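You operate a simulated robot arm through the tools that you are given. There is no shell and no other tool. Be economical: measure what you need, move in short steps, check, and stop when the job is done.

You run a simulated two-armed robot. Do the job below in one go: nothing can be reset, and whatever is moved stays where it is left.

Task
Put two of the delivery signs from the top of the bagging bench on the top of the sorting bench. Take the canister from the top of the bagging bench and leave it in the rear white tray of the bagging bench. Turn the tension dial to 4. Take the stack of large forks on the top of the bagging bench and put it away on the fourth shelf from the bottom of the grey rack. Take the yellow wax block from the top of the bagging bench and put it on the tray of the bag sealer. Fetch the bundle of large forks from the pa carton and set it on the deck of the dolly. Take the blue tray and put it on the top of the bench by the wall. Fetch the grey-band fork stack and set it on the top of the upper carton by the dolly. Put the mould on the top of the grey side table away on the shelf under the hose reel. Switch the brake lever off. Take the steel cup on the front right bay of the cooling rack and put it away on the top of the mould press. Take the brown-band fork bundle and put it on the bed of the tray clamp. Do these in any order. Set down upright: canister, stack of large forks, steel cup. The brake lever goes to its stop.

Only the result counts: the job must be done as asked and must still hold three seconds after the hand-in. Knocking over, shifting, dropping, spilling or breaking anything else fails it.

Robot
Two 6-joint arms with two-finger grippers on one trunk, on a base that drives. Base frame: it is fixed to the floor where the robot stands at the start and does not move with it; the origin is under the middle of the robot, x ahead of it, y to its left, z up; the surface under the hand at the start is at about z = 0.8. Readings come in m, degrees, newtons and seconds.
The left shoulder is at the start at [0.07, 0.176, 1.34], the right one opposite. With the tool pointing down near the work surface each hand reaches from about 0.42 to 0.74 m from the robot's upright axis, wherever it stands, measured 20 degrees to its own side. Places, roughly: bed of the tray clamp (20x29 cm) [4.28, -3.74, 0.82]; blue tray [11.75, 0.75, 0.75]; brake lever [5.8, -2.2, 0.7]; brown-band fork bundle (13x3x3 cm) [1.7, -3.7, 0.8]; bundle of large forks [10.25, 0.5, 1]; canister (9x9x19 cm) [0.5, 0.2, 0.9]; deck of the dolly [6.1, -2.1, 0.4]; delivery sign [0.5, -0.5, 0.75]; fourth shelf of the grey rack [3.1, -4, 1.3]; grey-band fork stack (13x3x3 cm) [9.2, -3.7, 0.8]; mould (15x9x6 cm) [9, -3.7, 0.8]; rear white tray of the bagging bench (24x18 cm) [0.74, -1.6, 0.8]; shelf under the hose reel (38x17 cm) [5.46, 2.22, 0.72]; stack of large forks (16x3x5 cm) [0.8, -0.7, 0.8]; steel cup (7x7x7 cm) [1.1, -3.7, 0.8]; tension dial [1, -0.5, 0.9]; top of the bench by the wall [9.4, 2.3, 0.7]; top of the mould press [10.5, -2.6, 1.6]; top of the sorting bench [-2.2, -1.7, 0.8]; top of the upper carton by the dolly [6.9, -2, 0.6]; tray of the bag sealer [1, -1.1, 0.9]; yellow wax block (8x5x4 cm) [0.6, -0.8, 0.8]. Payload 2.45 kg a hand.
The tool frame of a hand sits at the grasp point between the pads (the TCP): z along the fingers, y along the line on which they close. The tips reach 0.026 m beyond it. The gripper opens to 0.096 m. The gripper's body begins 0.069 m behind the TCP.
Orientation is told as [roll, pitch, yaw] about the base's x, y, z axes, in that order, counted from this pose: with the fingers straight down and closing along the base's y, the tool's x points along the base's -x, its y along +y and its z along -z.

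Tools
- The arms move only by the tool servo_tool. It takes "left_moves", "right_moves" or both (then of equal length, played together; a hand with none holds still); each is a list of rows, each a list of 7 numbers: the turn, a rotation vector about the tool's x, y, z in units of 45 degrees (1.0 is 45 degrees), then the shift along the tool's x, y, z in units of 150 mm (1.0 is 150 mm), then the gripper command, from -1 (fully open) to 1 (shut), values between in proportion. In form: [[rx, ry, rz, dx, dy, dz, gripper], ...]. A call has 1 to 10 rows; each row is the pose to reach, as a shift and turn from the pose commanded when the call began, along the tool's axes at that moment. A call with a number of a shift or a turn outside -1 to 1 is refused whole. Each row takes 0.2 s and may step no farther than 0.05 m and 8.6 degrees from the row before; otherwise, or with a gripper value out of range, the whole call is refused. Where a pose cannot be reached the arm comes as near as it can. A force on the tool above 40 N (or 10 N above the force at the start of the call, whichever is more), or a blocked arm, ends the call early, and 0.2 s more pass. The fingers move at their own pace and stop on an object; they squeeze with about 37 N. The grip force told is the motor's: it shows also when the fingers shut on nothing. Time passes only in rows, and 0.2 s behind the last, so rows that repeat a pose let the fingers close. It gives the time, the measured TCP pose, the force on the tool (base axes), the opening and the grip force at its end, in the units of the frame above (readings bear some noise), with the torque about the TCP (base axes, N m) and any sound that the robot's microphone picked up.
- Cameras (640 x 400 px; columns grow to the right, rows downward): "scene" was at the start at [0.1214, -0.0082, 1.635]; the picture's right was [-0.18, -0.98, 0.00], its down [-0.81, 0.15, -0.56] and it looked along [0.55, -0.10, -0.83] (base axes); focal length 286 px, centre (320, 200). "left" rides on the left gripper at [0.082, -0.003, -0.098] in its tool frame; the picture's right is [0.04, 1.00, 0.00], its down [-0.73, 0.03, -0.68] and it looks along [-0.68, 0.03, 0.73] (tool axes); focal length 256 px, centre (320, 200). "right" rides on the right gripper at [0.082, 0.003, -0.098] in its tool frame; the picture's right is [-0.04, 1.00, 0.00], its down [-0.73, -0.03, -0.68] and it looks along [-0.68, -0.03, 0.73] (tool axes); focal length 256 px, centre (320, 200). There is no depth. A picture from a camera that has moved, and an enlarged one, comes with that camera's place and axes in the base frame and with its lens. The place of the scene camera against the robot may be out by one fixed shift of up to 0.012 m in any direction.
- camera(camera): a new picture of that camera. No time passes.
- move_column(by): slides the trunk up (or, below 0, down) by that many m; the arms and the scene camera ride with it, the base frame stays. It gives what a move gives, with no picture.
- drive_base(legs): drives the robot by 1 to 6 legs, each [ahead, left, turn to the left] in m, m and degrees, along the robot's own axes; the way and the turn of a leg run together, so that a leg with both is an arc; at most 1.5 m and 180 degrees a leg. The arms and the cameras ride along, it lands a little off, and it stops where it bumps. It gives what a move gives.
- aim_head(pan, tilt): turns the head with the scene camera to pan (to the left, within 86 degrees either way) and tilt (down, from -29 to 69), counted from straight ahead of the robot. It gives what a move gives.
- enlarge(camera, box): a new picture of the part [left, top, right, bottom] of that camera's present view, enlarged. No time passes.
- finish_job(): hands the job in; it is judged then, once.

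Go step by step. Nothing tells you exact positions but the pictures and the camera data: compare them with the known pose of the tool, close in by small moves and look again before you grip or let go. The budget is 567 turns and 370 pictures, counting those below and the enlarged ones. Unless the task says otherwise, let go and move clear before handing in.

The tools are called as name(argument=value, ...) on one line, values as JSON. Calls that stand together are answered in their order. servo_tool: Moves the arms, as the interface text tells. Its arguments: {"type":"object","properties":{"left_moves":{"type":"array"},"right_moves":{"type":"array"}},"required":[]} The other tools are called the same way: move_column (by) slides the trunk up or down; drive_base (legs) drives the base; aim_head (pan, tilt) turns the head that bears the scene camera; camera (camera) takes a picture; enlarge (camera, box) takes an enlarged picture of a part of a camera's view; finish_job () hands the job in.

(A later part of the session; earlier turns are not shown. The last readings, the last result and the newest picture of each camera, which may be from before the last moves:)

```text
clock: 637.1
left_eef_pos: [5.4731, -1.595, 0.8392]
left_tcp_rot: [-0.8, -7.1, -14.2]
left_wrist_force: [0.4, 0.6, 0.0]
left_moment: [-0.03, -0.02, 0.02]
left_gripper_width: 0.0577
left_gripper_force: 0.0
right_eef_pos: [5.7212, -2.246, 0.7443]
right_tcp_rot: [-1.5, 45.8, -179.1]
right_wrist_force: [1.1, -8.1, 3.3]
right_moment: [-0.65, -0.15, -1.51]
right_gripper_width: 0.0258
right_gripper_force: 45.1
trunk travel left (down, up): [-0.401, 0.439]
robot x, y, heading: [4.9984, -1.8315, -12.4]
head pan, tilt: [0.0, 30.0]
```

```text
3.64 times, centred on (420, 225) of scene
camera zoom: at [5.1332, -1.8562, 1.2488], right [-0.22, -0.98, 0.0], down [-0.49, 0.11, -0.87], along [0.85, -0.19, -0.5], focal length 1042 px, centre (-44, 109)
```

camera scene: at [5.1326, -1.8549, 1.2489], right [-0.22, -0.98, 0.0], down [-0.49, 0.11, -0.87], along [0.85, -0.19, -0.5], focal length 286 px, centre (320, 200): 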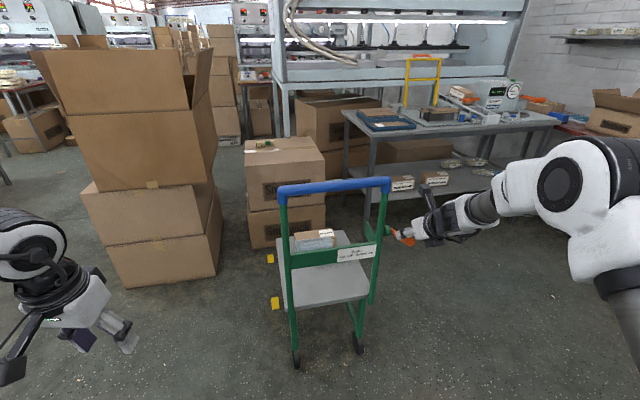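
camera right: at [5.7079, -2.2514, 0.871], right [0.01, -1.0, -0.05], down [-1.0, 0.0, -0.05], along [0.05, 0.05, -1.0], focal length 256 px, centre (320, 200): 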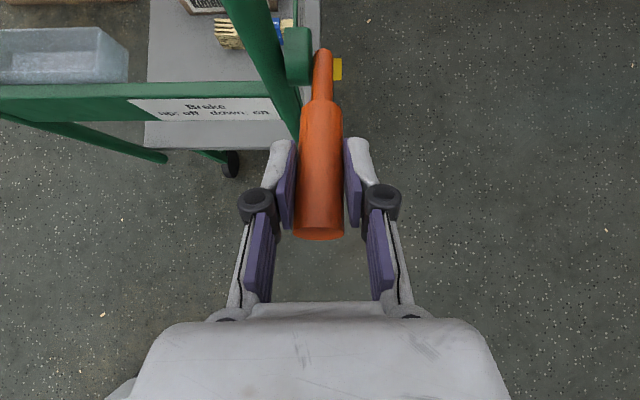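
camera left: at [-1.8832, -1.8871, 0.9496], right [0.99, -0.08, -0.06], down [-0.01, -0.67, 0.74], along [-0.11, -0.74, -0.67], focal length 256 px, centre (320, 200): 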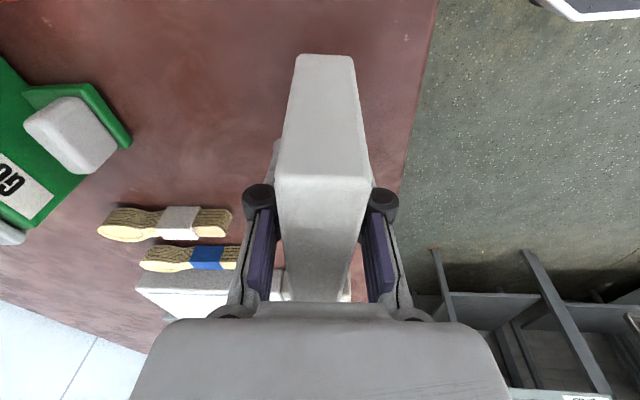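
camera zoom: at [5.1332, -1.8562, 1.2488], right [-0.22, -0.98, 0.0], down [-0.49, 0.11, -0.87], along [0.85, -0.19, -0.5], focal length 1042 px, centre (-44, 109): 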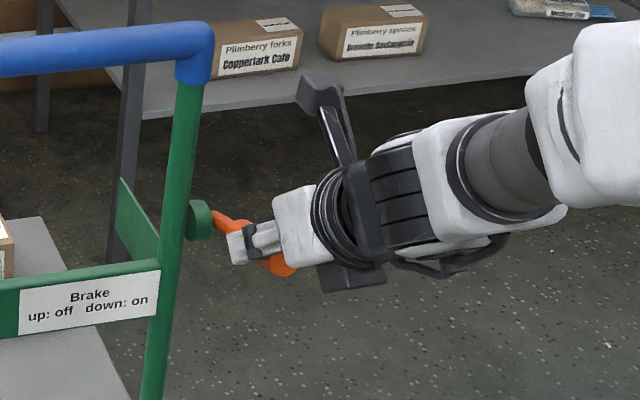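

Lever gripped. Move its end up along an arc about the hub.

servo_tool(right_moves=[[0, 0, 0, 0.11, 0, -0.032, 1], [0, 0, 0, 0.225, 0, -0.044, 1], [0, 0, 0, 0.339, 0, -0.037, 1], [0, 0, 0, 0.451, 0, -0.009, 1], [0, 0, 0, 0.451, 0, -0.009, 1]])

enlarge(camera="scene", box=[340, 150, 500, 280])

camera(camera="right")

```text
clock: 638.3
left_eef_pos: [5.473, -1.5952, 0.8392]
left_tcp_rot: [-0.9, -7.2, -14.2]
left_wrist_force: [0.2, 0.2, 0.1]
left_moment: [-0.01, 0.0, 0.03]
left_gripper_width: 0.0574
left_gripper_force: 0.1
right_eef_pos: [5.7682, -2.2437, 0.794]
right_tcp_rot: [-1.5, 45.6, -179.0]
right_wrist_force: [0.2, -1.1, -0.2]
right_moment: [-0.02, 0.01, -0.03]
right_gripper_width: 0.0
right_gripper_force: 28.8
trunk travel left (down, up): [-0.401, 0.439]
robot x, y, heading: [4.9934, -1.8291, -12.5]
head pan, tilt: [0.0, 30.0]
```

```text
3.08 times, centred on (420, 215) of scene
camera zoom: at [5.1338, -1.8555, 1.2487], right [-0.21, -0.98, 0.0], down [-0.49, 0.11, -0.87], along [0.85, -0.19, -0.5], focal length 882 px, centre (12, 154)
```

zoom: 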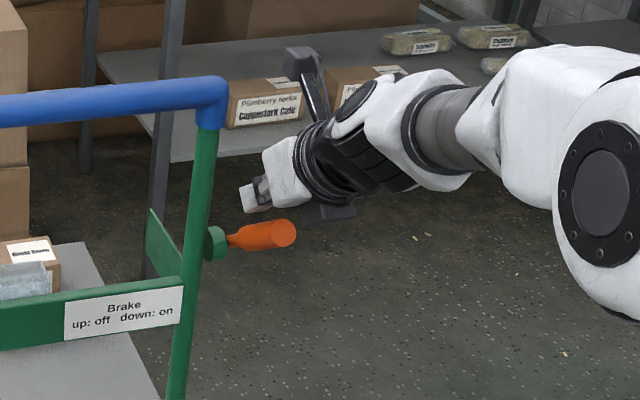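

```text
171 pictures are left
camera right: at [5.7553, -2.2495, 0.9208], right [0.01, -1.0, -0.05], down [-1.0, -0.01, -0.05], along [0.05, 0.05, -1.0], focal length 256 px, centre (320, 200)
```

right: 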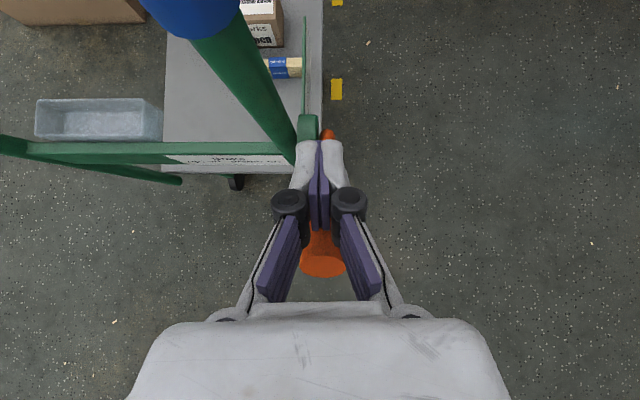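

The grip slipped after about 20° of travel. Now use the closed fingers under the handle and push up-forward.

servo_tool(right_moves=[[0, 0, 0, 0, 0.01, -0.25, 1], [0, 0, 0, 0, 0.01, -0.5, 1], [0, 0, 0, 0, 0.01, -0.72, 1], [0, 0, 0, -0.25, 0.01, -0.7, 1], [0, 0, 0, -0.5, 0.01, -0.65, 1], [0, 0, 0, -0.5, 0.01, -0.35, 1], [0, 0, 0, -0.5, 0.01, -0.1, 1], [0, 0, 0, -0.48, 0.01, 0.03, 1]])

camera(camera="right")

enlarge(camera="scene", box=[340, 150, 500, 280])

```text
clock: 640.1
left_eef_pos: [5.4744, -1.595, 0.8386]
left_tcp_rot: [-1.0, -7.1, -14.2]
left_wrist_force: [0.4, -0.2, -0.3]
left_moment: [0.0, 0.02, 0.0]
left_gripper_width: 0.0577
left_gripper_force: 0.1
right_eef_pos: [5.7221, -2.244, 0.7386]
right_tcp_rot: [-1.6, 45.7, -179.0]
right_wrist_force: [-1.0, -1.0, -0.9]
right_moment: [0.0, -0.02, 0.0]
right_gripper_width: 0.0
right_gripper_force: 28.3
trunk travel left (down, up): [-0.401, 0.439]
robot x, y, heading: [4.9966, -1.8291, -12.2]
head pan, tilt: [0.0, 30.0]
```

```text
170 pictures are left
camera right: at [5.7089, -2.2506, 0.8659], right [0.01, -1.0, -0.05], down [-1.0, -0.01, -0.05], along [0.05, 0.05, -1.0], focal length 256 px, centre (320, 200)
```

right: 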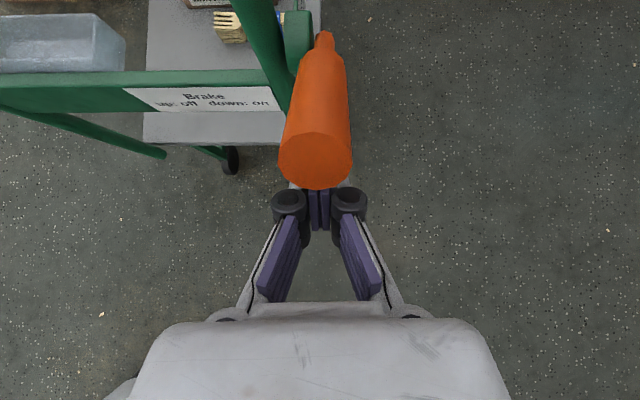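

```text
3.08 times, centred on (420, 215) of scene
camera zoom: at [5.1341, -1.8553, 1.2487], right [-0.22, -0.98, 0.0], down [-0.49, 0.11, -0.87], along [0.85, -0.19, -0.5], focal length 882 px, centre (12, 154)
```

zoom: 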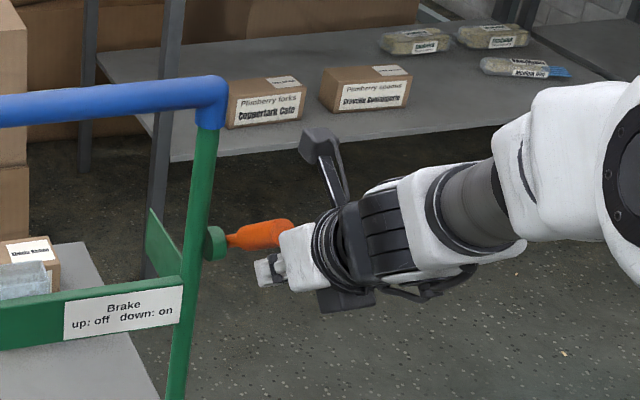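

servo_tool(right_moves=[[0, 0, 0, 0.13, 0, -0.025, 1], [0, 0, 0, 0.255, 0, -0.043, 1], [0, 0, 0, 0.37, 0, -0.035, 1], [0, 0, 0, 0.476, 0, -0.017, 1], [0, 0, 0, 0.476, 0, -0.017, 1]])

camera(camera="right")

enlarge(camera="scene", box=[340, 150, 500, 280])

```text
clock: 641.3
left_eef_pos: [5.4729, -1.5943, 0.8394]
left_tcp_rot: [-0.9, -7.1, -14.3]
left_wrist_force: [0.2, -0.6, -0.7]
left_moment: [-0.01, -0.01, -0.01]
left_gripper_width: 0.0577
left_gripper_force: 0.0
right_eef_pos: [5.7695, -2.2446, 0.7921]
right_tcp_rot: [-1.4, 45.7, -178.9]
right_wrist_force: [-0.7, 0.2, 0.2]
right_moment: [-0.02, 0.0, -0.01]
right_gripper_width: 0.0002
right_gripper_force: 28.1
trunk travel left (down, up): [-0.401, 0.439]
robot x, y, heading: [4.9937, -1.8275, -12.5]
head pan, tilt: [0.0, 30.0]
```

```text
168 pictures are left
camera right: at [5.7557, -2.2504, 0.9193], right [0.01, -1.0, -0.05], down [-1.0, -0.01, -0.05], along [0.05, 0.05, -1.0], focal length 256 px, centre (320, 200)
```

right: 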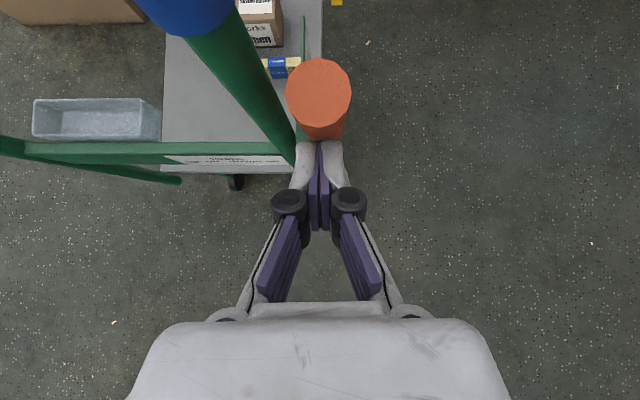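

```text
3.08 times, centred on (420, 215) of scene
camera zoom: at [5.1334, -1.8553, 1.2488], right [-0.22, -0.98, 0.0], down [-0.49, 0.11, -0.87], along [0.85, -0.19, -0.5], focal length 882 px, centre (12, 154)
```

zoom: 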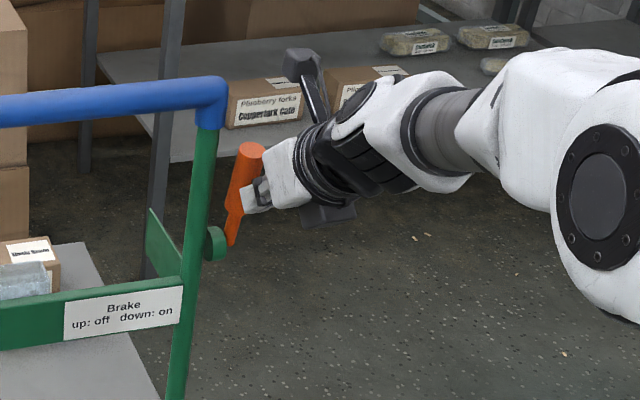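

servo_tool(right_moves=[[0, 0, 0, 0.04, 0.07, -0.06, 1], [0, 0, 0, 0.1, 0.07, -0.04, 1], [0, 0, 0, 0.16, 0.07, -0.01, 1], [0, 0, 0, 0.22, 0.07, 0.02, 1], [0, 0, 0, 0.275, 0.07, 0.053, 1]])

camera(camera="right")

enlarge(camera="scene", box=[340, 150, 500, 280])

```text
clock: 642.5
left_eef_pos: [5.4729, -1.5948, 0.8386]
left_tcp_rot: [-0.8, -7.1, -14.2]
left_wrist_force: [-0.4, 1.0, -0.4]
left_moment: [0.03, 0.0, -0.02]
left_gripper_width: 0.0576
left_gripper_force: 0.1
right_eef_pos: [5.8044, -2.2538, 0.8159]
right_tcp_rot: [-1.5, 45.8, -179.0]
right_wrist_force: [0.0, 0.2, -0.2]
right_moment: [-0.03, 0.0, 0.01]
right_gripper_width: 0.0
right_gripper_force: 28.6
trunk travel left (down, up): [-0.401, 0.439]
robot x, y, heading: [4.9964, -1.8319, -12.2]
head pan, tilt: [0.0, 30.0]
```

```text
166 pictures are left
camera right: at [5.7909, -2.2598, 0.943], right [0.01, -1.0, -0.05], down [-1.0, -0.01, -0.05], along [0.05, 0.05, -1.0], focal length 256 px, centre (320, 200)
```

right: 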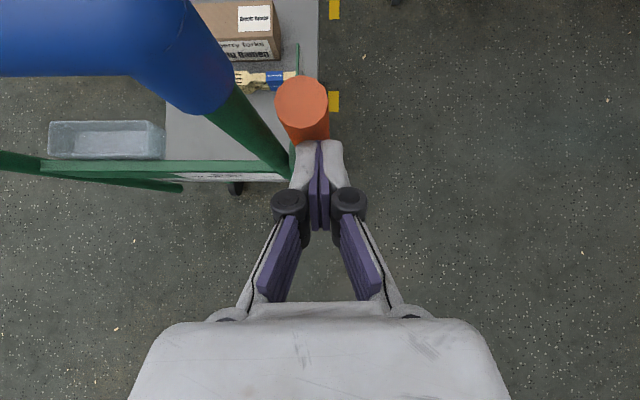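

```text
3.08 times, centred on (420, 215) of scene
camera zoom: at [5.1338, -1.8552, 1.2487], right [-0.22, -0.98, 0.0], down [-0.49, 0.11, -0.87], along [0.85, -0.19, -0.5], focal length 882 px, centre (12, 154)
```

zoom: 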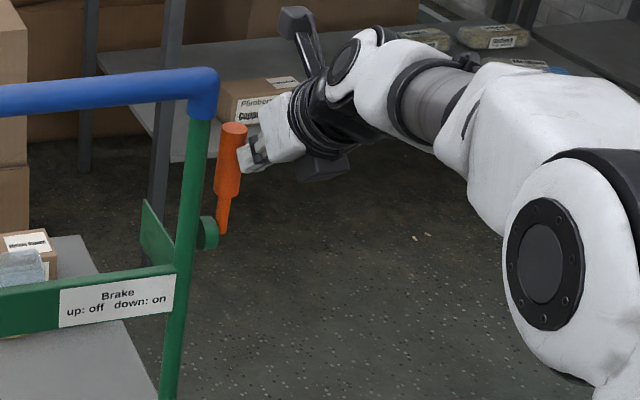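

Lever is up against its stop (the released dolly crept about a centimetre). Withdraw the hand gently and check.

servo_tool(right_moves=[[0, 0, 0, -0.08, 0, -0.05, 1], [0, 0, 0, -0.1, 0.05, -0.25, 1], [0, 0, 0, -0.1, 0.1, -0.5, 1], [0, 0, 0, -0.1, 0.15, -0.75, 1], [0, 0, 0, -0.1, 0.2, -1, 1]])

camera(camera="scene")

enlarge(camera="scene", box=[340, 150, 500, 280])

```text
clock: 643.7
left_eef_pos: [5.472, -1.5956, 0.8399]
left_tcp_rot: [-0.8, -7.2, -14.2]
left_wrist_force: [-0.5, 0.8, 0.9]
left_moment: [0.03, -0.03, 0.0]
left_gripper_width: 0.0579
left_gripper_force: 0.0
right_eef_pos: [5.6852, -2.2896, 0.9093]
right_tcp_rot: [-1.5, 45.8, -178.9]
right_wrist_force: [-0.9, -0.5, -0.2]
right_moment: [0.02, 0.04, 0.01]
right_gripper_width: 0.0001
right_gripper_force: 28.3
trunk travel left (down, up): [-0.401, 0.439]
robot x, y, heading: [4.9947, -1.83, -12.4]
head pan, tilt: [0.0, 30.0]
```

```text
164 pictures are left
camera scene: at [5.1318, -1.8552, 1.2489], right [-0.21, -0.98, 0.0], down [-0.49, 0.11, -0.87], along [0.85, -0.19, -0.5], focal length 286 px, centre (320, 200)
```

scene: 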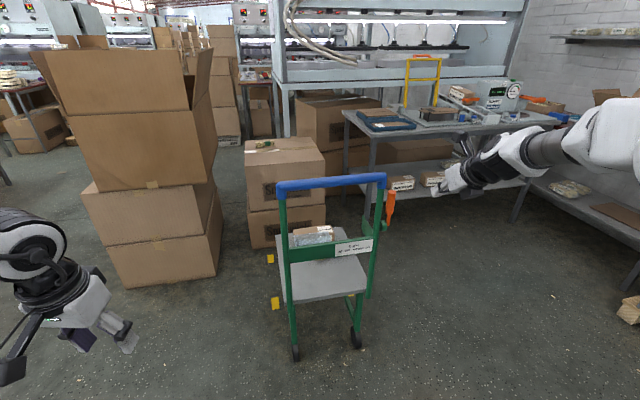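

```text
3.08 times, centred on (420, 215) of scene
camera zoom: at [5.1318, -1.8552, 1.2489], right [-0.21, -0.98, 0.0], down [-0.49, 0.11, -0.87], along [0.85, -0.19, -0.5], focal length 882 px, centre (12, 154)
```

zoom: 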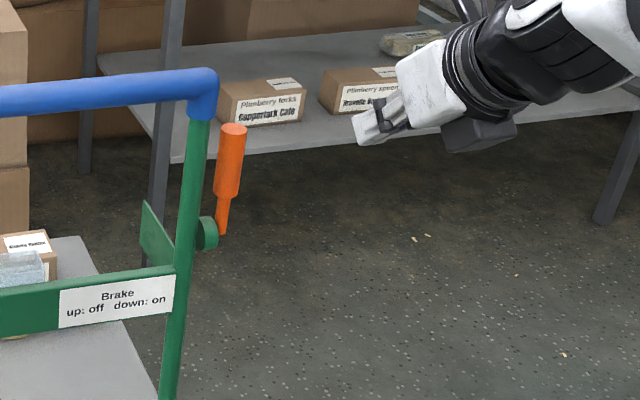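

The freed dolly crept ~2.5 cm. I'll raise, reach over its blue bar with closed fingers, and draw it back gently.

move_column(by=0.15)

drive_base(legs=[[0.11, 0.18, 0]])

camera(camera="right")

camera(camera="scene")

```text
clock: 645.4
left_eef_pos: [5.473, -1.5955, 0.9887]
left_tcp_rot: [-0.9, -7.1, -14.2]
left_wrist_force: [0.5, -0.6, 0.0]
left_moment: [-0.01, 0.05, -0.04]
left_gripper_width: 0.0577
left_gripper_force: 0.0
right_eef_pos: [5.6866, -2.2905, 1.0572]
right_tcp_rot: [-1.5, 45.7, -179.0]
right_wrist_force: [0.1, -0.5, 0.2]
right_moment: [0.0, -0.03, -0.03]
right_gripper_width: 0.0
right_gripper_force: 28.8
trunk travel left (down, up): [-0.551, 0.289]
robot x, y, heading: [4.9943, -1.8323, -12.5]
head pan, tilt: [0.0, 30.0]
```

```text
clock: 647.1
left_eef_pos: [5.619, -1.4443, 0.9897]
left_tcp_rot: [-0.9, -7.1, -14.2]
left_wrist_force: [-0.6, 0.7, -1.2]
left_moment: [-0.01, 0.02, -0.02]
left_gripper_width: 0.0577
left_gripper_force: 0.0
right_eef_pos: [5.8316, -2.1398, 1.0569]
right_tcp_rot: [-1.5, 45.7, -179.0]
right_wrist_force: [0.1, 0.4, -0.6]
right_moment: [0.02, 0.01, -0.03]
right_gripper_width: 0.0
right_gripper_force: 28.4
trunk travel left (down, up): [-0.551, 0.289]
robot x, y, heading: [5.1401, -1.6838, -12.6]
head pan, tilt: [0.0, 30.0]
```

```text
162 pictures are left
camera right: at [5.8185, -2.1467, 1.1851], right [0.01, -1.0, -0.05], down [-1.0, -0.01, -0.05], along [0.05, 0.05, -1.0], focal length 256 px, centre (320, 200)
```

right: 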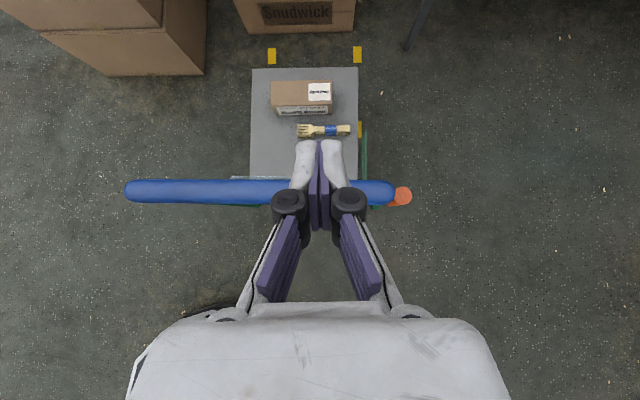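

```text
161 pictures are left
camera scene: at [5.279, -1.705, 1.3987], right [-0.22, -0.98, 0.0], down [-0.49, 0.11, -0.87], along [0.85, -0.19, -0.5], focal length 286 px, centre (320, 200)
```

scene: 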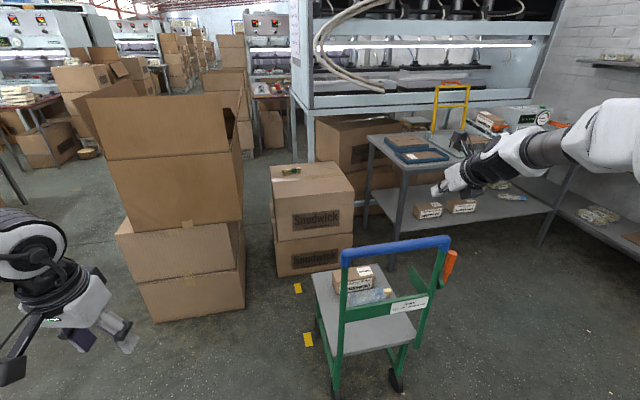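

servo_tool(right_moves=[[0, 0, 0, 0.13, -0.1, 0.13, 1], [0, 0, 0, 0.256, -0.2, 0.263, 1], [0, 0, 0, 0.06, -0.2, 0.45, 1], [0, 0, 0, -0.12, -0.2, 0.63, 1], [0, 0, 0, -0.3, -0.2, 0.8, 1], [0, 0, 0, -0.46, -0.2, 0.96, 1], [0, 0, 0, -0.46, -0.2, 0.96, 1]])

camera(camera="right")

enlarge(camera="scene", box=[320, 150, 520, 290])

```text
clock: 648.7
left_eef_pos: [5.6185, -1.4451, 0.9893]
left_tcp_rot: [-0.9, -7.1, -14.2]
left_wrist_force: [-0.9, -0.3, 1.0]
left_moment: [-0.01, -0.01, 0.0]
left_gripper_width: 0.0579
left_gripper_force: 0.0
right_eef_pos: [5.8862, -2.1062, 0.909]
right_tcp_rot: [-1.6, 45.9, -179.0]
right_wrist_force: [-0.4, -0.1, 0.5]
right_moment: [-0.02, -0.03, -0.04]
right_gripper_width: 0.0
right_gripper_force: 28.4
trunk travel left (down, up): [-0.551, 0.289]
robot x, y, heading: [5.1399, -1.6815, -12.4]
head pan, tilt: [0.0, 30.0]
```

```text
160 pictures are left
camera right: at [5.872, -2.1122, 1.0359], right [0.01, -1.0, -0.05], down [-1.0, 0.0, -0.05], along [0.05, 0.05, -1.0], focal length 256 px, centre (320, 200)
```

right: 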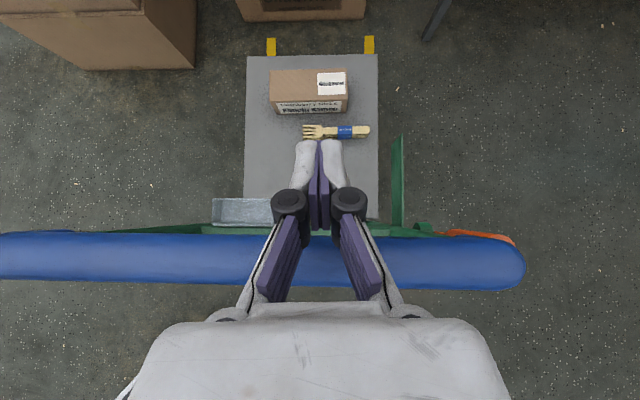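

```text
2.86 times, centred on (420, 220) of scene
camera zoom: at [5.2781, -1.7046, 1.3988], right [-0.22, -0.98, 0.0], down [-0.49, 0.11, -0.87], along [0.85, -0.19, -0.5], focal length 818 px, centre (34, 143)
```

zoom: 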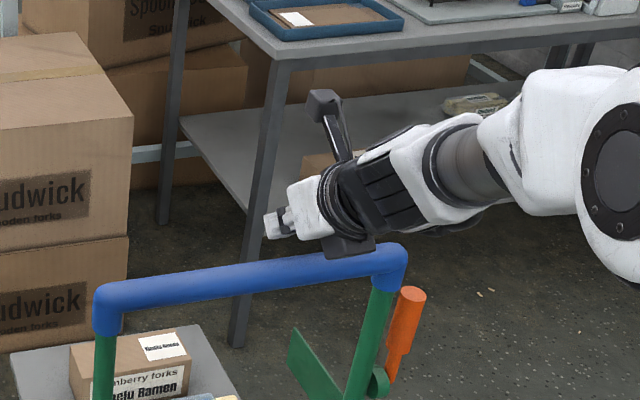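

servo_tool(right_moves=[[0, 0, 0, -0.05, 0, -0.05, 1], [0, 0, 0, -0.09, 0, -0.09, 1], [0, 0, 0, -0.12, 0, -0.12, 1], [0, 0, 0, -0.15, 0, -0.15, 1], [0, 0, 0, -0.18, 0, -0.18, 1], [0, 0, 0, -0.2, 0, -0.2, 1], [0, 0, 0, -0.2, 0, -0.2, 1]])

camera(camera="right")

enlarge(camera="scene", box=[320, 150, 520, 290])

```text
clock: 650.3
left_eef_pos: [5.6192, -1.4442, 0.9887]
left_tcp_rot: [-1.0, -7.1, -14.2]
left_wrist_force: [-0.4, 0.5, 0.0]
left_moment: [-0.04, -0.02, -0.01]
left_gripper_width: 0.0575
left_gripper_force: 0.0
right_eef_pos: [5.8423, -2.1072, 0.909]
right_tcp_rot: [-1.4, 45.9, -179.0]
right_wrist_force: [1.8, 0.4, 3.5]
right_moment: [0.04, -0.07, -0.03]
right_gripper_width: 0.0
right_gripper_force: 28.6
trunk travel left (down, up): [-0.551, 0.289]
robot x, y, heading: [5.1378, -1.6799, -12.7]
head pan, tilt: [0.0, 30.0]
```

```text
158 pictures are left
camera right: at [5.8292, -2.1138, 1.0363], right [0.01, -1.0, -0.05], down [-1.0, -0.01, -0.05], along [0.05, 0.05, -1.0], focal length 256 px, centre (320, 200)
```

right: 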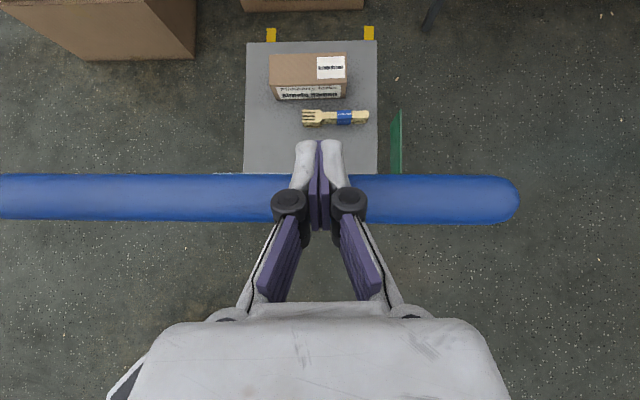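

```text
2.86 times, centred on (420, 220) of scene
camera zoom: at [5.2785, -1.7046, 1.3988], right [-0.22, -0.98, 0.0], down [-0.49, 0.11, -0.87], along [0.85, -0.19, -0.5], focal length 818 px, centre (34, 143)
```

zoom: 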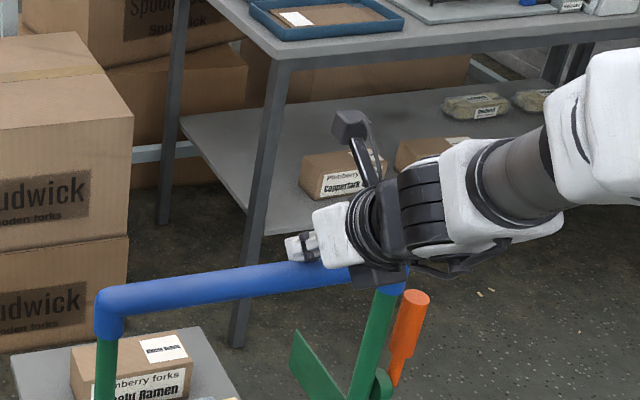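

servo_tool(right_moves=[[0, 0, 0, -0.02, 0, -0.02, 1], [0, 0, 0, -0.04, 0, -0.04, 1], [0, 0, 0, -0.06, 0, -0.06, 1], [0, 0, 0, -0.075, 0, -0.075, 1], [0, 0, 0, -0.075, 0, -0.075, 1]])

camera(camera="right")

```text
clock: 651.5
left_eef_pos: [5.6172, -1.4457, 0.9892]
left_tcp_rot: [-0.9, -7.2, -14.2]
left_wrist_force: [-0.1, 0.2, -0.7]
left_moment: [0.02, 0.0, 0.04]
left_gripper_width: 0.0575
left_gripper_force: 0.1
right_eef_pos: [5.8252, -2.1079, 0.9091]
right_tcp_rot: [-1.5, 45.8, -179.1]
right_wrist_force: [2.3, 0.5, 7.1]
right_moment: [0.06, -0.05, -0.02]
right_gripper_width: 0.0
right_gripper_force: 28.0
trunk travel left (down, up): [-0.551, 0.289]
robot x, y, heading: [5.1401, -1.6778, -12.7]
head pan, tilt: [0.0, 30.0]
```

```text
156 pictures are left
camera right: at [5.8132, -2.1137, 1.0361], right [0.01, -1.0, -0.05], down [-1.0, -0.01, -0.05], along [0.05, 0.05, -1.0], focal length 256 px, centre (320, 200)
```

right: 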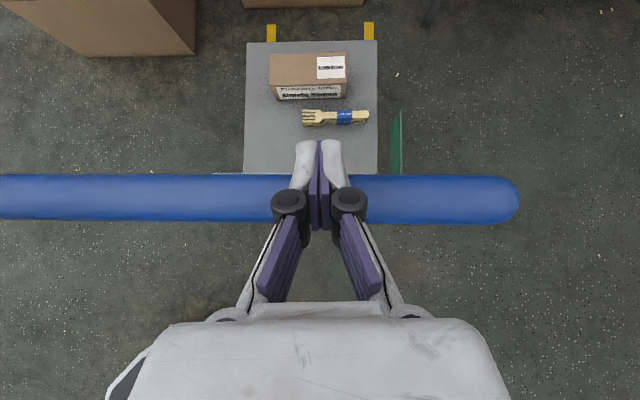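

servo_tool(right_moves=[[0, 0, 0, 0.15, 0, 0, 1], [0, 0, 0, 0.35, 0, -0.1, 1], [0, 0, 0, 0.6, 0, -0.3, 1], [0, 0, 0, 0.85, 0, -0.5, 1]])

move_column(by=0.2)

drive_base(legs=[[-0.5, 0, 0]])

camera(camera="scene")

```text
clock: 652.5
left_eef_pos: [5.6174, -1.4451, 0.9899]
left_tcp_rot: [-0.9, -7.1, -14.2]
left_wrist_force: [-0.9, 0.0, 0.2]
left_moment: [-0.01, 0.0, 0.02]
left_gripper_width: 0.0578
left_gripper_force: 0.1
right_eef_pos: [5.8612, -2.1079, 1.0526]
right_tcp_rot: [-1.4, 45.6, -179.1]
right_wrist_force: [-0.6, -0.6, 0.1]
right_moment: [0.03, 0.03, 0.01]
right_gripper_width: 0.0004
right_gripper_force: 28.3
trunk travel left (down, up): [-0.551, 0.289]
robot x, y, heading: [5.141, -1.6793, -12.5]
head pan, tilt: [0.0, 30.0]
```

```text
clock: 654.6
left_eef_pos: [5.6181, -1.4451, 1.1896]
left_tcp_rot: [-0.9, -7.1, -14.2]
left_wrist_force: [-1.0, 0.7, -0.1]
left_moment: [0.0, 0.01, -0.01]
left_gripper_width: 0.0576
left_gripper_force: 0.2
right_eef_pos: [5.8626, -2.1085, 1.2517]
right_tcp_rot: [-1.5, 45.8, -178.9]
right_wrist_force: [0.5, -0.1, -0.8]
right_moment: [0.0, 0.0, 0.01]
right_gripper_width: 0.0001
right_gripper_force: 29.0
trunk travel left (down, up): [-0.751, 0.089]
robot x, y, heading: [5.1407, -1.6814, -12.3]
head pan, tilt: [0.0, 30.0]
```

```text
clock: 657.6
left_eef_pos: [5.1254, -1.3368, 1.1878]
left_tcp_rot: [-0.9, -7.2, -14.2]
left_wrist_force: [1.1, 0.2, 0.1]
left_moment: [0.0, 0.01, 0.0]
left_gripper_width: 0.0577
left_gripper_force: 0.0
right_eef_pos: [5.3707, -2.0006, 1.2508]
right_tcp_rot: [-1.4, 45.7, -179.0]
right_wrist_force: [0.7, -0.7, 0.1]
right_moment: [-0.01, 0.01, 0.03]
right_gripper_width: 0.0
right_gripper_force: 28.4
trunk travel left (down, up): [-0.751, 0.089]
robot x, y, heading: [4.6491, -1.5686, -12.3]
head pan, tilt: [0.0, 30.0]
```

```text
155 pictures are left
camera scene: at [4.7879, -1.5967, 1.5986], right [-0.22, -0.98, 0.0], down [-0.49, 0.11, -0.87], along [0.85, -0.19, -0.5], focal length 286 px, centre (320, 200)
```

scene: 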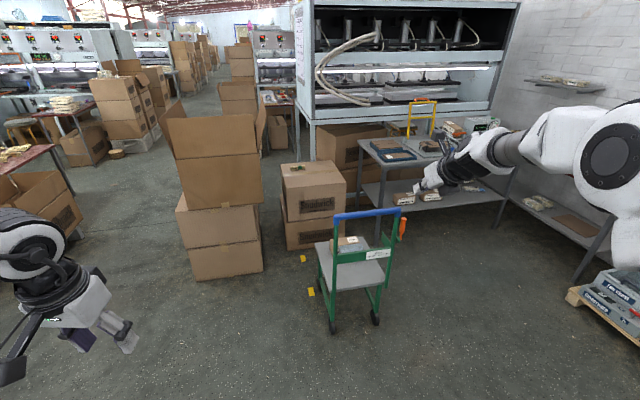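

Everything there looks right. Next go back down the aisle to look for the grey side table (mould, grey-band forks).

drive_base(legs=[[0, 1.12, 12.3], [1.5, 0, 0], [1.5, 0, 0], [1.0, 0, 0]])

aim_head(pan=-60, tilt=25)

camera(camera="scene")

```text
clock: 682.2
left_eef_pos: [9.2044, -0.1931, 1.1898]
left_tcp_rot: [-0.9, -7.1, -3.0]
left_wrist_force: [-0.3, -0.3, 0.5]
left_moment: [-0.02, 0.0, 0.01]
left_gripper_width: 0.0577
left_gripper_force: 0.1
right_eef_pos: [9.574, -0.7957, 1.253]
right_tcp_rot: [-1.5, 45.8, -167.8]
right_wrist_force: [-0.2, -0.8, -0.5]
right_moment: [-0.01, 0.0, -0.01]
right_gripper_width: 0.0
right_gripper_force: 28.8
trunk travel left (down, up): [-0.751, 0.089]
robot x, y, heading: [8.7845, -0.5117, -1.3]
head pan, tilt: [0.0, 30.0]
```

```text
clock: 683.5
left_eef_pos: [9.2047, -0.1922, 1.1895]
left_tcp_rot: [-0.9, -7.1, -3.0]
left_wrist_force: [-0.3, 0.6, 0.5]
left_moment: [0.07, -0.01, -0.02]
left_gripper_width: 0.0577
left_gripper_force: 0.0
right_eef_pos: [9.5751, -0.7964, 1.2512]
right_tcp_rot: [-1.4, 45.7, -167.8]
right_wrist_force: [0.3, 0.6, 0.2]
right_moment: [-0.03, -0.02, -0.03]
right_gripper_width: 0.0001
right_gripper_force: 27.9
trunk travel left (down, up): [-0.751, 0.089]
robot x, y, heading: [8.783, -0.5165, -1.2]
head pan, tilt: [-60.0, 25.0]
```

```text
154 pictures are left
camera scene: at [8.8784, -0.5934, 1.6067], right [-0.88, -0.48, 0.0], down [-0.2, 0.37, -0.91], along [0.44, -0.79, -0.42], focal length 286 px, centre (320, 200)
```

scene: 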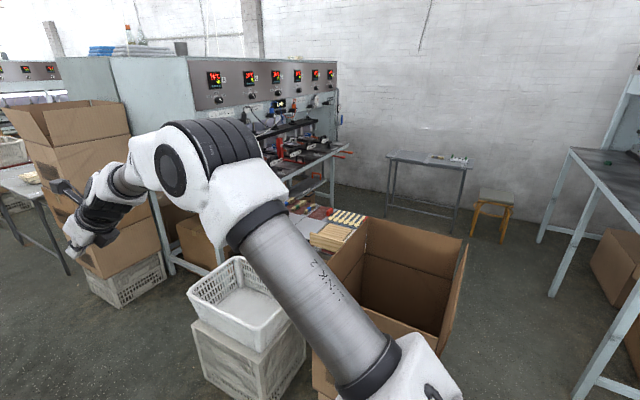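

The grey table is at [9.2,-3.7] behind an open carton; the corridor near x≈8.45 leads to it. I'll stretch the right arm forward to narrow the robot and look closer.

drive_base(legs=[[-0.33, 0, 1.2], [0, 0, -90]])

servo_tool(right_moves=[[0, 0, 0, 0.2, -0.05, 0, 0], [0, 0, 0, 0.4, -0.1, 0, 0], [0, 0, 0, 0.6, -0.15, 0.05, 0], [0, 0, 0, 0.7, -0.2, 0.1, 0]])

aim_head(pan=0, tilt=40)

camera(camera="scene")

camera(camera="right")

```text
clock: 689.5
left_eef_pos: [8.7861, -0.9293, 1.189]
left_tcp_rot: [-0.9, -7.1, -91.6]
left_wrist_force: [0.4, 0.4, -0.6]
left_moment: [0.0, -0.04, 0.0]
left_gripper_width: 0.0576
left_gripper_force: 0.1
right_eef_pos: [8.191, -1.3114, 1.2532]
right_tcp_rot: [-1.5, 45.8, 103.6]
right_wrist_force: [-0.4, -0.4, 0.0]
right_moment: [-0.01, 0.02, 0.02]
right_gripper_width: 0.0
right_gripper_force: 28.5
trunk travel left (down, up): [-0.751, 0.089]
robot x, y, heading: [8.452, -0.5098, -90.0]
head pan, tilt: [-60.0, 25.0]
```

```text
clock: 690.5
left_eef_pos: [8.7872, -0.9298, 1.1879]
left_tcp_rot: [-0.9, -7.0, -91.6]
left_wrist_force: [0.0, -0.3, -0.5]
left_moment: [0.04, 0.02, -0.03]
left_gripper_width: 0.0578
left_gripper_force: 0.1
right_eef_pos: [8.242, -1.3876, 1.3163]
right_tcp_rot: [-1.6, 45.6, 103.5]
right_wrist_force: [-0.1, -0.1, -0.2]
right_moment: [0.01, -0.01, 0.02]
right_gripper_width: 0.048
right_gripper_force: 0.0
trunk travel left (down, up): [-0.751, 0.089]
robot x, y, heading: [8.451, -0.5112, -90.1]
head pan, tilt: [-60.0, 25.0]
```

```text
clock: 691.8
left_eef_pos: [8.7854, -0.9281, 1.1895]
left_tcp_rot: [-0.9, -7.1, -91.7]
left_wrist_force: [-0.2, 0.0, -0.2]
left_moment: [-0.01, 0.02, 0.01]
left_gripper_width: 0.058
left_gripper_force: 0.1
right_eef_pos: [8.241, -1.3865, 1.3175]
right_tcp_rot: [-1.4, 45.8, 103.7]
right_wrist_force: [0.7, -0.8, -0.8]
right_moment: [0.02, -0.03, 0.03]
right_gripper_width: 0.048
right_gripper_force: 0.1
trunk travel left (down, up): [-0.751, 0.089]
robot x, y, heading: [8.4504, -0.5166, -90.0]
head pan, tilt: [0.0, 40.0]
```

```text
153 pictures are left
camera scene: at [8.4538, -0.6438, 1.5834], right [-1.0, 0.0, 0.0], down [0.0, 0.64, -0.77], along [0.0, -0.77, -0.64], focal length 286 px, centre (320, 200)
```

scene: 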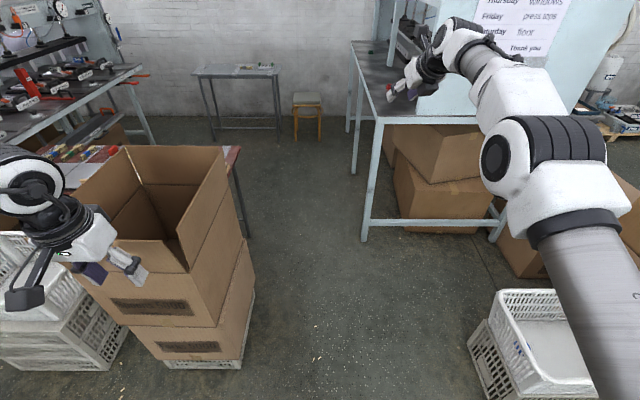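

```text
152 pictures are left
camera right: at [8.2315, -1.3745, 1.4448], right [-0.97, -0.23, -0.05], down [-0.22, 0.97, -0.05], along [0.06, -0.04, -1.0], focal length 256 px, centre (320, 200)
```

right: 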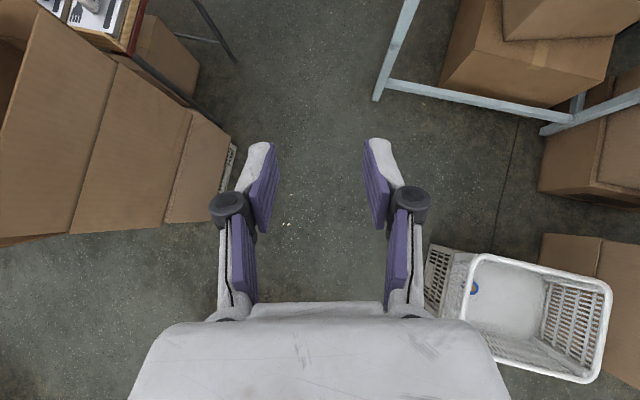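

drive_base(legs=[[0, 0.07, 0], [1.5, 0, 0], [0.72, 0, 0]])

camera(camera="scene")

```text
clock: 703.4
left_eef_pos: [8.8806, -3.143, 1.1892]
left_tcp_rot: [-0.8, -7.1, -91.1]
left_wrist_force: [-0.1, 0.3, 0.8]
left_moment: [0.03, 0.0, -0.01]
left_gripper_width: 0.0579
left_gripper_force: 0.0
right_eef_pos: [8.3381, -3.6051, 1.3181]
right_tcp_rot: [-1.5, 45.8, 104.0]
right_wrist_force: [0.5, 0.5, -0.1]
right_moment: [0.06, 0.03, -0.02]
right_gripper_width: 0.0478
right_gripper_force: 0.0
trunk travel left (down, up): [-0.751, 0.089]
robot x, y, heading: [8.5453, -2.7317, -89.4]
head pan, tilt: [0.0, 40.0]
```

```text
151 pictures are left
camera scene: at [8.546, -2.861, 1.5835], right [-1.0, -0.01, 0.0], down [-0.01, 0.64, -0.77], along [0.01, -0.77, -0.64], focal length 286 px, centre (320, 200)
```

scene: 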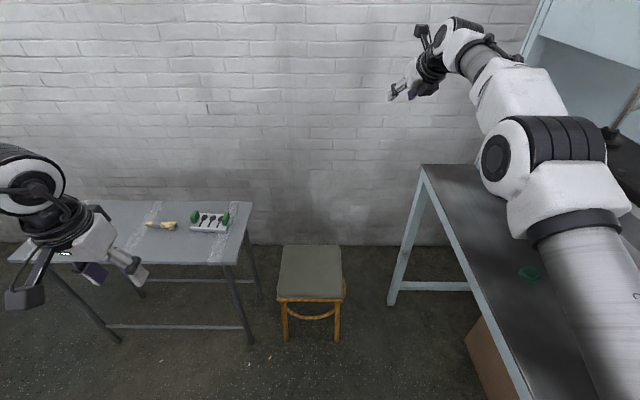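

I see the mould (green ends) at about [8.98,-3.64] and the grey-band forks at [9.16,-3.64]. Bring the right hand upright with yaw −90°, then move in front.

servo_tool(right_moves=[[0, -0.17, 0, -0.1, 0, -0.1, -0.4], [0, -0.34, 0, -0.2, 0, -0.2, -0.4], [0, -0.51, 0, -0.3, 0, -0.3, -0.4], [0, -0.68, 0, -0.4, 0, -0.4, -0.4], [0, -0.85, 0, -0.5, 0, -0.5, -0.4], [0, -1, 0, -0.6, 0, -0.6, -0.4]])

servo_tool(right_moves=[[0, 0, -0.17, 0, 0, 0.1, -0.4], [0, 0, -0.34, 0, 0, 0.2, -0.4], [0, 0, -0.51, 0, 0, 0.3, -0.4], [0, 0, -0.68, 0, 0, 0.4, -0.4], [0, 0, -0.85, 0, 0, 0.5, -0.4], [0, 0, -0.95, 0, 0, 0.6, -0.4]])

servo_tool(right_moves=[[0, 0, -0.17, 0, 0, 0.1, -1], [0, 0, -0.34, 0, 0, 0.2, -1], [0, 0, -0.51, 0, 0, 0.3, -1], [0, 0, -0.68, 0, 0, 0.4, -1], [0, 0, -0.74, 0, 0, 0.5, -1]])

drive_base(legs=[[0, 0.52, -0.6]])

camera(camera="scene")

```text
clock: 704.8
left_eef_pos: [8.8798, -3.1426, 1.1882]
left_tcp_rot: [-1.0, -7.1, -91.2]
left_wrist_force: [0.6, -0.5, -0.6]
left_moment: [-0.04, -0.03, 0.03]
left_gripper_width: 0.0576
left_gripper_force: 0.1
right_eef_pos: [8.3092, -3.4622, 1.3043]
right_tcp_rot: [-1.1, 5.5, 104.8]
right_wrist_force: [0.5, 0.8, 0.2]
right_moment: [-0.02, -0.02, -0.02]
right_gripper_width: 0.0672
right_gripper_force: 0.0
right hand out of reach, approached as far as the arm can: row 2, 3, 4, 5, 6
trunk travel left (down, up): [-0.751, 0.089]
robot x, y, heading: [8.5468, -2.7331, -89.2]
head pan, tilt: [0.0, 40.0]
```

```text
clock: 706.2
left_eef_pos: [8.8801, -3.1439, 1.1891]
left_tcp_rot: [-0.9, -7.1, -91.2]
left_wrist_force: [0.0, 0.2, 0.1]
left_moment: [-0.02, -0.02, -0.03]
left_gripper_width: 0.0579
left_gripper_force: 0.0
right_eef_pos: [8.3127, -3.4713, 1.2134]
right_tcp_rot: [3.2, 4.9, 148.0]
right_wrist_force: [-0.3, 0.0, 0.4]
right_moment: [0.02, 0.02, -0.02]
right_gripper_width: 0.0672
right_gripper_force: 0.1
trunk travel left (down, up): [-0.751, 0.089]
robot x, y, heading: [8.5449, -2.7309, -89.1]
head pan, tilt: [0.0, 40.0]
```

```text
clock: 707.4
left_eef_pos: [8.8796, -3.144, 1.1892]
left_tcp_rot: [-0.9, -7.1, -91.2]
left_wrist_force: [0.5, 0.0, -0.9]
left_moment: [0.01, -0.01, 0.02]
left_gripper_width: 0.0576
left_gripper_force: 0.0
right_eef_pos: [8.3152, -3.4788, 1.1381]
right_tcp_rot: [5.2, 2.4, -178.9]
right_wrist_force: [-0.1, -0.2, 0.6]
right_moment: [0.0, -0.02, -0.04]
right_gripper_width: 0.0959
right_gripper_force: 0.1
trunk travel left (down, up): [-0.751, 0.089]
robot x, y, heading: [8.5445, -2.7339, -89.4]
head pan, tilt: [0.0, 40.0]
```

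```text
clock: 710.4
left_eef_pos: [9.3953, -3.1486, 1.1897]
left_tcp_rot: [-0.9, -7.1, -92.2]
left_wrist_force: [0.8, 0.3, -0.5]
left_moment: [-0.01, 0.03, 0.01]
left_gripper_width: 0.0576
left_gripper_force: 0.1
right_eef_pos: [8.8245, -3.4748, 1.1389]
right_tcp_rot: [5.3, 2.6, -179.9]
right_wrist_force: [0.0, -0.3, -0.9]
right_moment: [0.02, -0.01, 0.0]
right_gripper_width: 0.0959
right_gripper_force: 0.0
trunk travel left (down, up): [-0.751, 0.089]
robot x, y, heading: [9.0638, -2.7321, -90.2]
head pan, tilt: [0.0, 40.0]
```

```text
150 pictures are left
camera scene: at [9.0649, -2.8609, 1.5834], right [-1.0, 0.01, 0.0], down [0.0, 0.64, -0.77], along [0.0, -0.77, -0.64], focal length 286 px, centre (320, 200)
```

scene: 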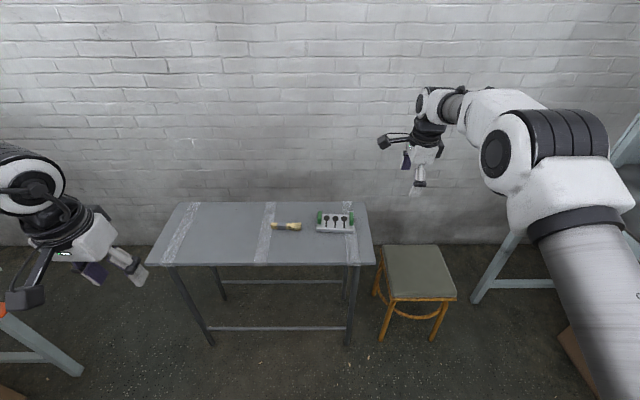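

servo_tool(right_moves=[[0.06, -0.03, 0, 0, 0, 0, -1], [0.118, -0.058, 0, 0, 0, 0, -1], [0.118, -0.058, 0, 0, 0, 0, -1]])

enlarge(camera="scene", box=[250, 190, 380, 280])

camera(camera="right")

```text
clock: 711.2
left_eef_pos: [9.3964, -3.1479, 1.1899]
left_tcp_rot: [-0.9, -7.2, -92.1]
left_wrist_force: [0.6, 0.4, -0.1]
left_moment: [0.0, 0.0, -0.02]
left_gripper_width: 0.0574
left_gripper_force: 0.1
right_eef_pos: [8.8258, -3.4735, 1.1392]
right_tcp_rot: [0.0, -0.2, 180.0]
right_wrist_force: [-0.8, -0.1, 0.1]
right_moment: [-0.03, 0.0, -0.01]
right_gripper_width: 0.0959
right_gripper_force: 0.1
trunk travel left (down, up): [-0.751, 0.089]
robot x, y, heading: [9.0669, -2.727, -90.3]
head pan, tilt: [0.0, 40.0]
```

```text
4.44 times, centred on (315, 235) of scene
camera zoom: at [9.0664, -2.8602, 1.5834], right [-1.0, 0.01, 0.0], down [0.0, 0.64, -0.77], along [0.0, -0.77, -0.64], focal length 1273 px, centre (342, 44)
```

zoom: 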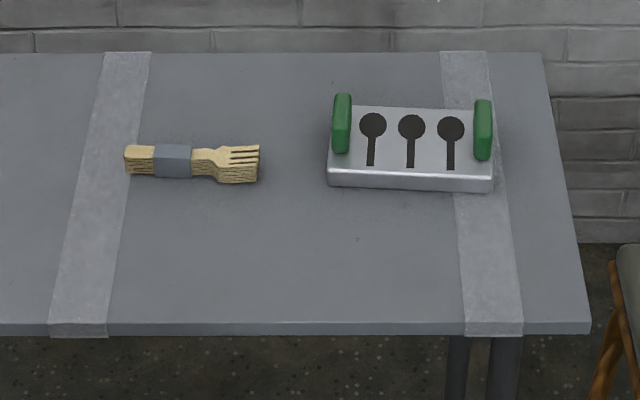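

```text
148 pictures are left
camera right: at [8.9078, -3.4766, 1.2379], right [-0.04, -1.0, 0.0], down [-0.73, 0.03, 0.68], along [-0.68, 0.03, -0.73], focal length 256 px, centre (320, 200)
```

right: 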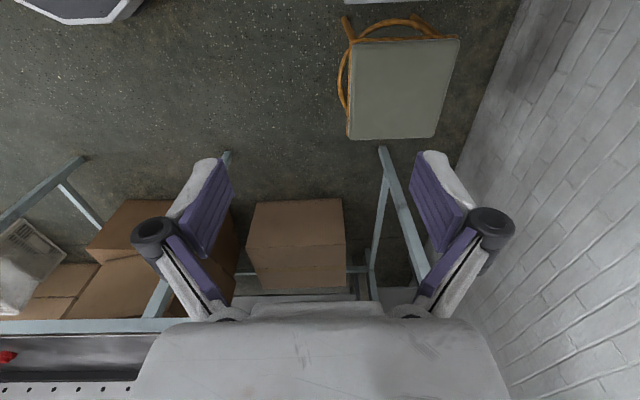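

drive_base(legs=[[0.2, 0.12, 0.3]])

servo_tool(right_moves=[[0, 0, 0.05, 0.15, -0.1, 0, -1], [0, 0, 0.09, 0.3, -0.2, 0.1, -1], [0, 0, 0.09, 0.45, -0.3, 0.2, -1], [0, 0, 0.09, 0.45, -0.35, 0.3, -1]])

camera(camera="right")

```text
clock: 713.0
left_eef_pos: [9.5188, -3.3434, 1.1888]
left_tcp_rot: [-0.9, -7.2, -91.7]
left_wrist_force: [-0.9, 0.2, -0.6]
left_moment: [-0.02, 0.0, -0.01]
left_gripper_width: 0.0575
left_gripper_force: 0.0
right_eef_pos: [8.9499, -3.6734, 1.1405]
right_tcp_rot: [0.1, -0.1, -179.6]
right_wrist_force: [-0.2, 0.3, -0.4]
right_moment: [0.03, 0.02, 0.01]
right_gripper_width: 0.096
right_gripper_force: 0.0
trunk travel left (down, up): [-0.751, 0.089]
robot x, y, heading: [9.1821, -2.9291, -89.8]
head pan, tilt: [0.0, 40.0]
```

```text
clock: 714.0
left_eef_pos: [9.5174, -3.3435, 1.1892]
left_tcp_rot: [-0.9, -6.9, -91.7]
left_wrist_force: [0.1, -0.4, -0.6]
left_moment: [0.01, -0.02, 0.02]
left_gripper_width: 0.0576
left_gripper_force: 0.1
right_eef_pos: [9.0168, -3.6219, 1.0929]
right_tcp_rot: [0.1, -0.2, 176.4]
right_wrist_force: [0.6, -0.1, -0.7]
right_moment: [0.01, -0.02, 0.02]
right_gripper_width: 0.0962
right_gripper_force: 0.1
trunk travel left (down, up): [-0.751, 0.089]
robot x, y, heading: [9.1834, -2.9316, -90.1]
head pan, tilt: [0.0, 40.0]
```

```text
147 pictures are left
camera right: at [9.0984, -3.6298, 1.1925], right [-0.1, -0.99, 0.0], down [-0.73, 0.08, 0.68], along [-0.68, 0.07, -0.73], focal length 256 px, centre (320, 200)
```

right: 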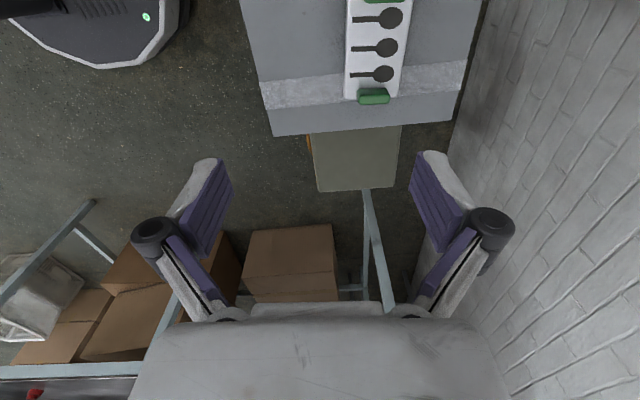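

drive_base(legs=[[0.14, 0, 0]])

servo_tool(right_moves=[[0, 0, 0, 0, -0.15, 0.2, -1], [0, 0, 0, 0, -0.3, 0.4, -1], [0, 0, 0, 0, -0.45, 0.6, -1], [0, 0, 0, 0, -0.45, 0.75, -1], [0, 0, 0, 0, -0.45, 0.75, -1]])

camera(camera="right")

```text
clock: 715.3
left_eef_pos: [9.5182, -3.4843, 1.1907]
left_tcp_rot: [-0.8, -7.2, -91.7]
left_wrist_force: [0.5, -0.5, 0.7]
left_moment: [0.01, 0.0, -0.02]
left_gripper_width: 0.0576
left_gripper_force: 0.1
right_eef_pos: [9.0174, -3.7616, 1.0953]
right_tcp_rot: [0.2, -0.1, 176.5]
right_wrist_force: [0.6, -0.3, 0.8]
right_moment: [-0.02, -0.06, 0.01]
right_gripper_width: 0.0957
right_gripper_force: 0.0
trunk travel left (down, up): [-0.751, 0.089]
robot x, y, heading: [9.1853, -3.0754, -90.1]
head pan, tilt: [0.0, 40.0]
```

```text
clock: 716.5
left_eef_pos: [9.5181, -3.4855, 1.1885]
left_tcp_rot: [-0.9, -7.0, -91.8]
left_wrist_force: [-0.4, 0.6, 0.6]
left_moment: [0.0, -0.03, -0.01]
left_gripper_width: 0.0576
left_gripper_force: 0.1
right_eef_pos: [9.0231, -3.6934, 0.9808]
right_tcp_rot: [0.1, -0.2, 176.4]
right_wrist_force: [0.2, 0.2, 0.0]
right_moment: [0.02, 0.01, -0.04]
right_gripper_width: 0.0959
right_gripper_force: 0.2
trunk travel left (down, up): [-0.751, 0.089]
robot x, y, heading: [9.1824, -3.0691, -89.9]
head pan, tilt: [0.0, 40.0]
```

```text
146 pictures are left
camera right: at [9.1032, -3.7029, 1.079], right [-0.1, -0.99, 0.0], down [-0.73, 0.08, 0.68], along [-0.68, 0.07, -0.73], focal length 256 px, centre (320, 200)
```

right: 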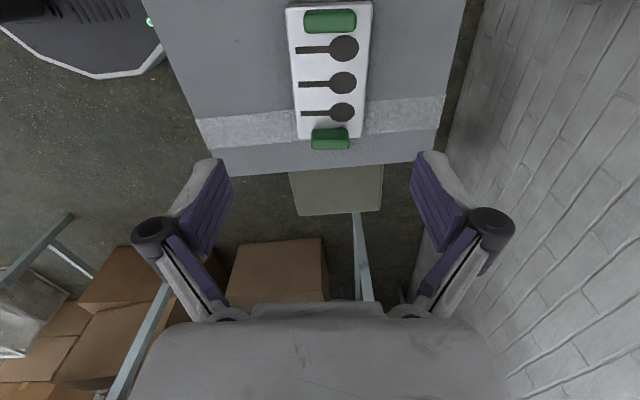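

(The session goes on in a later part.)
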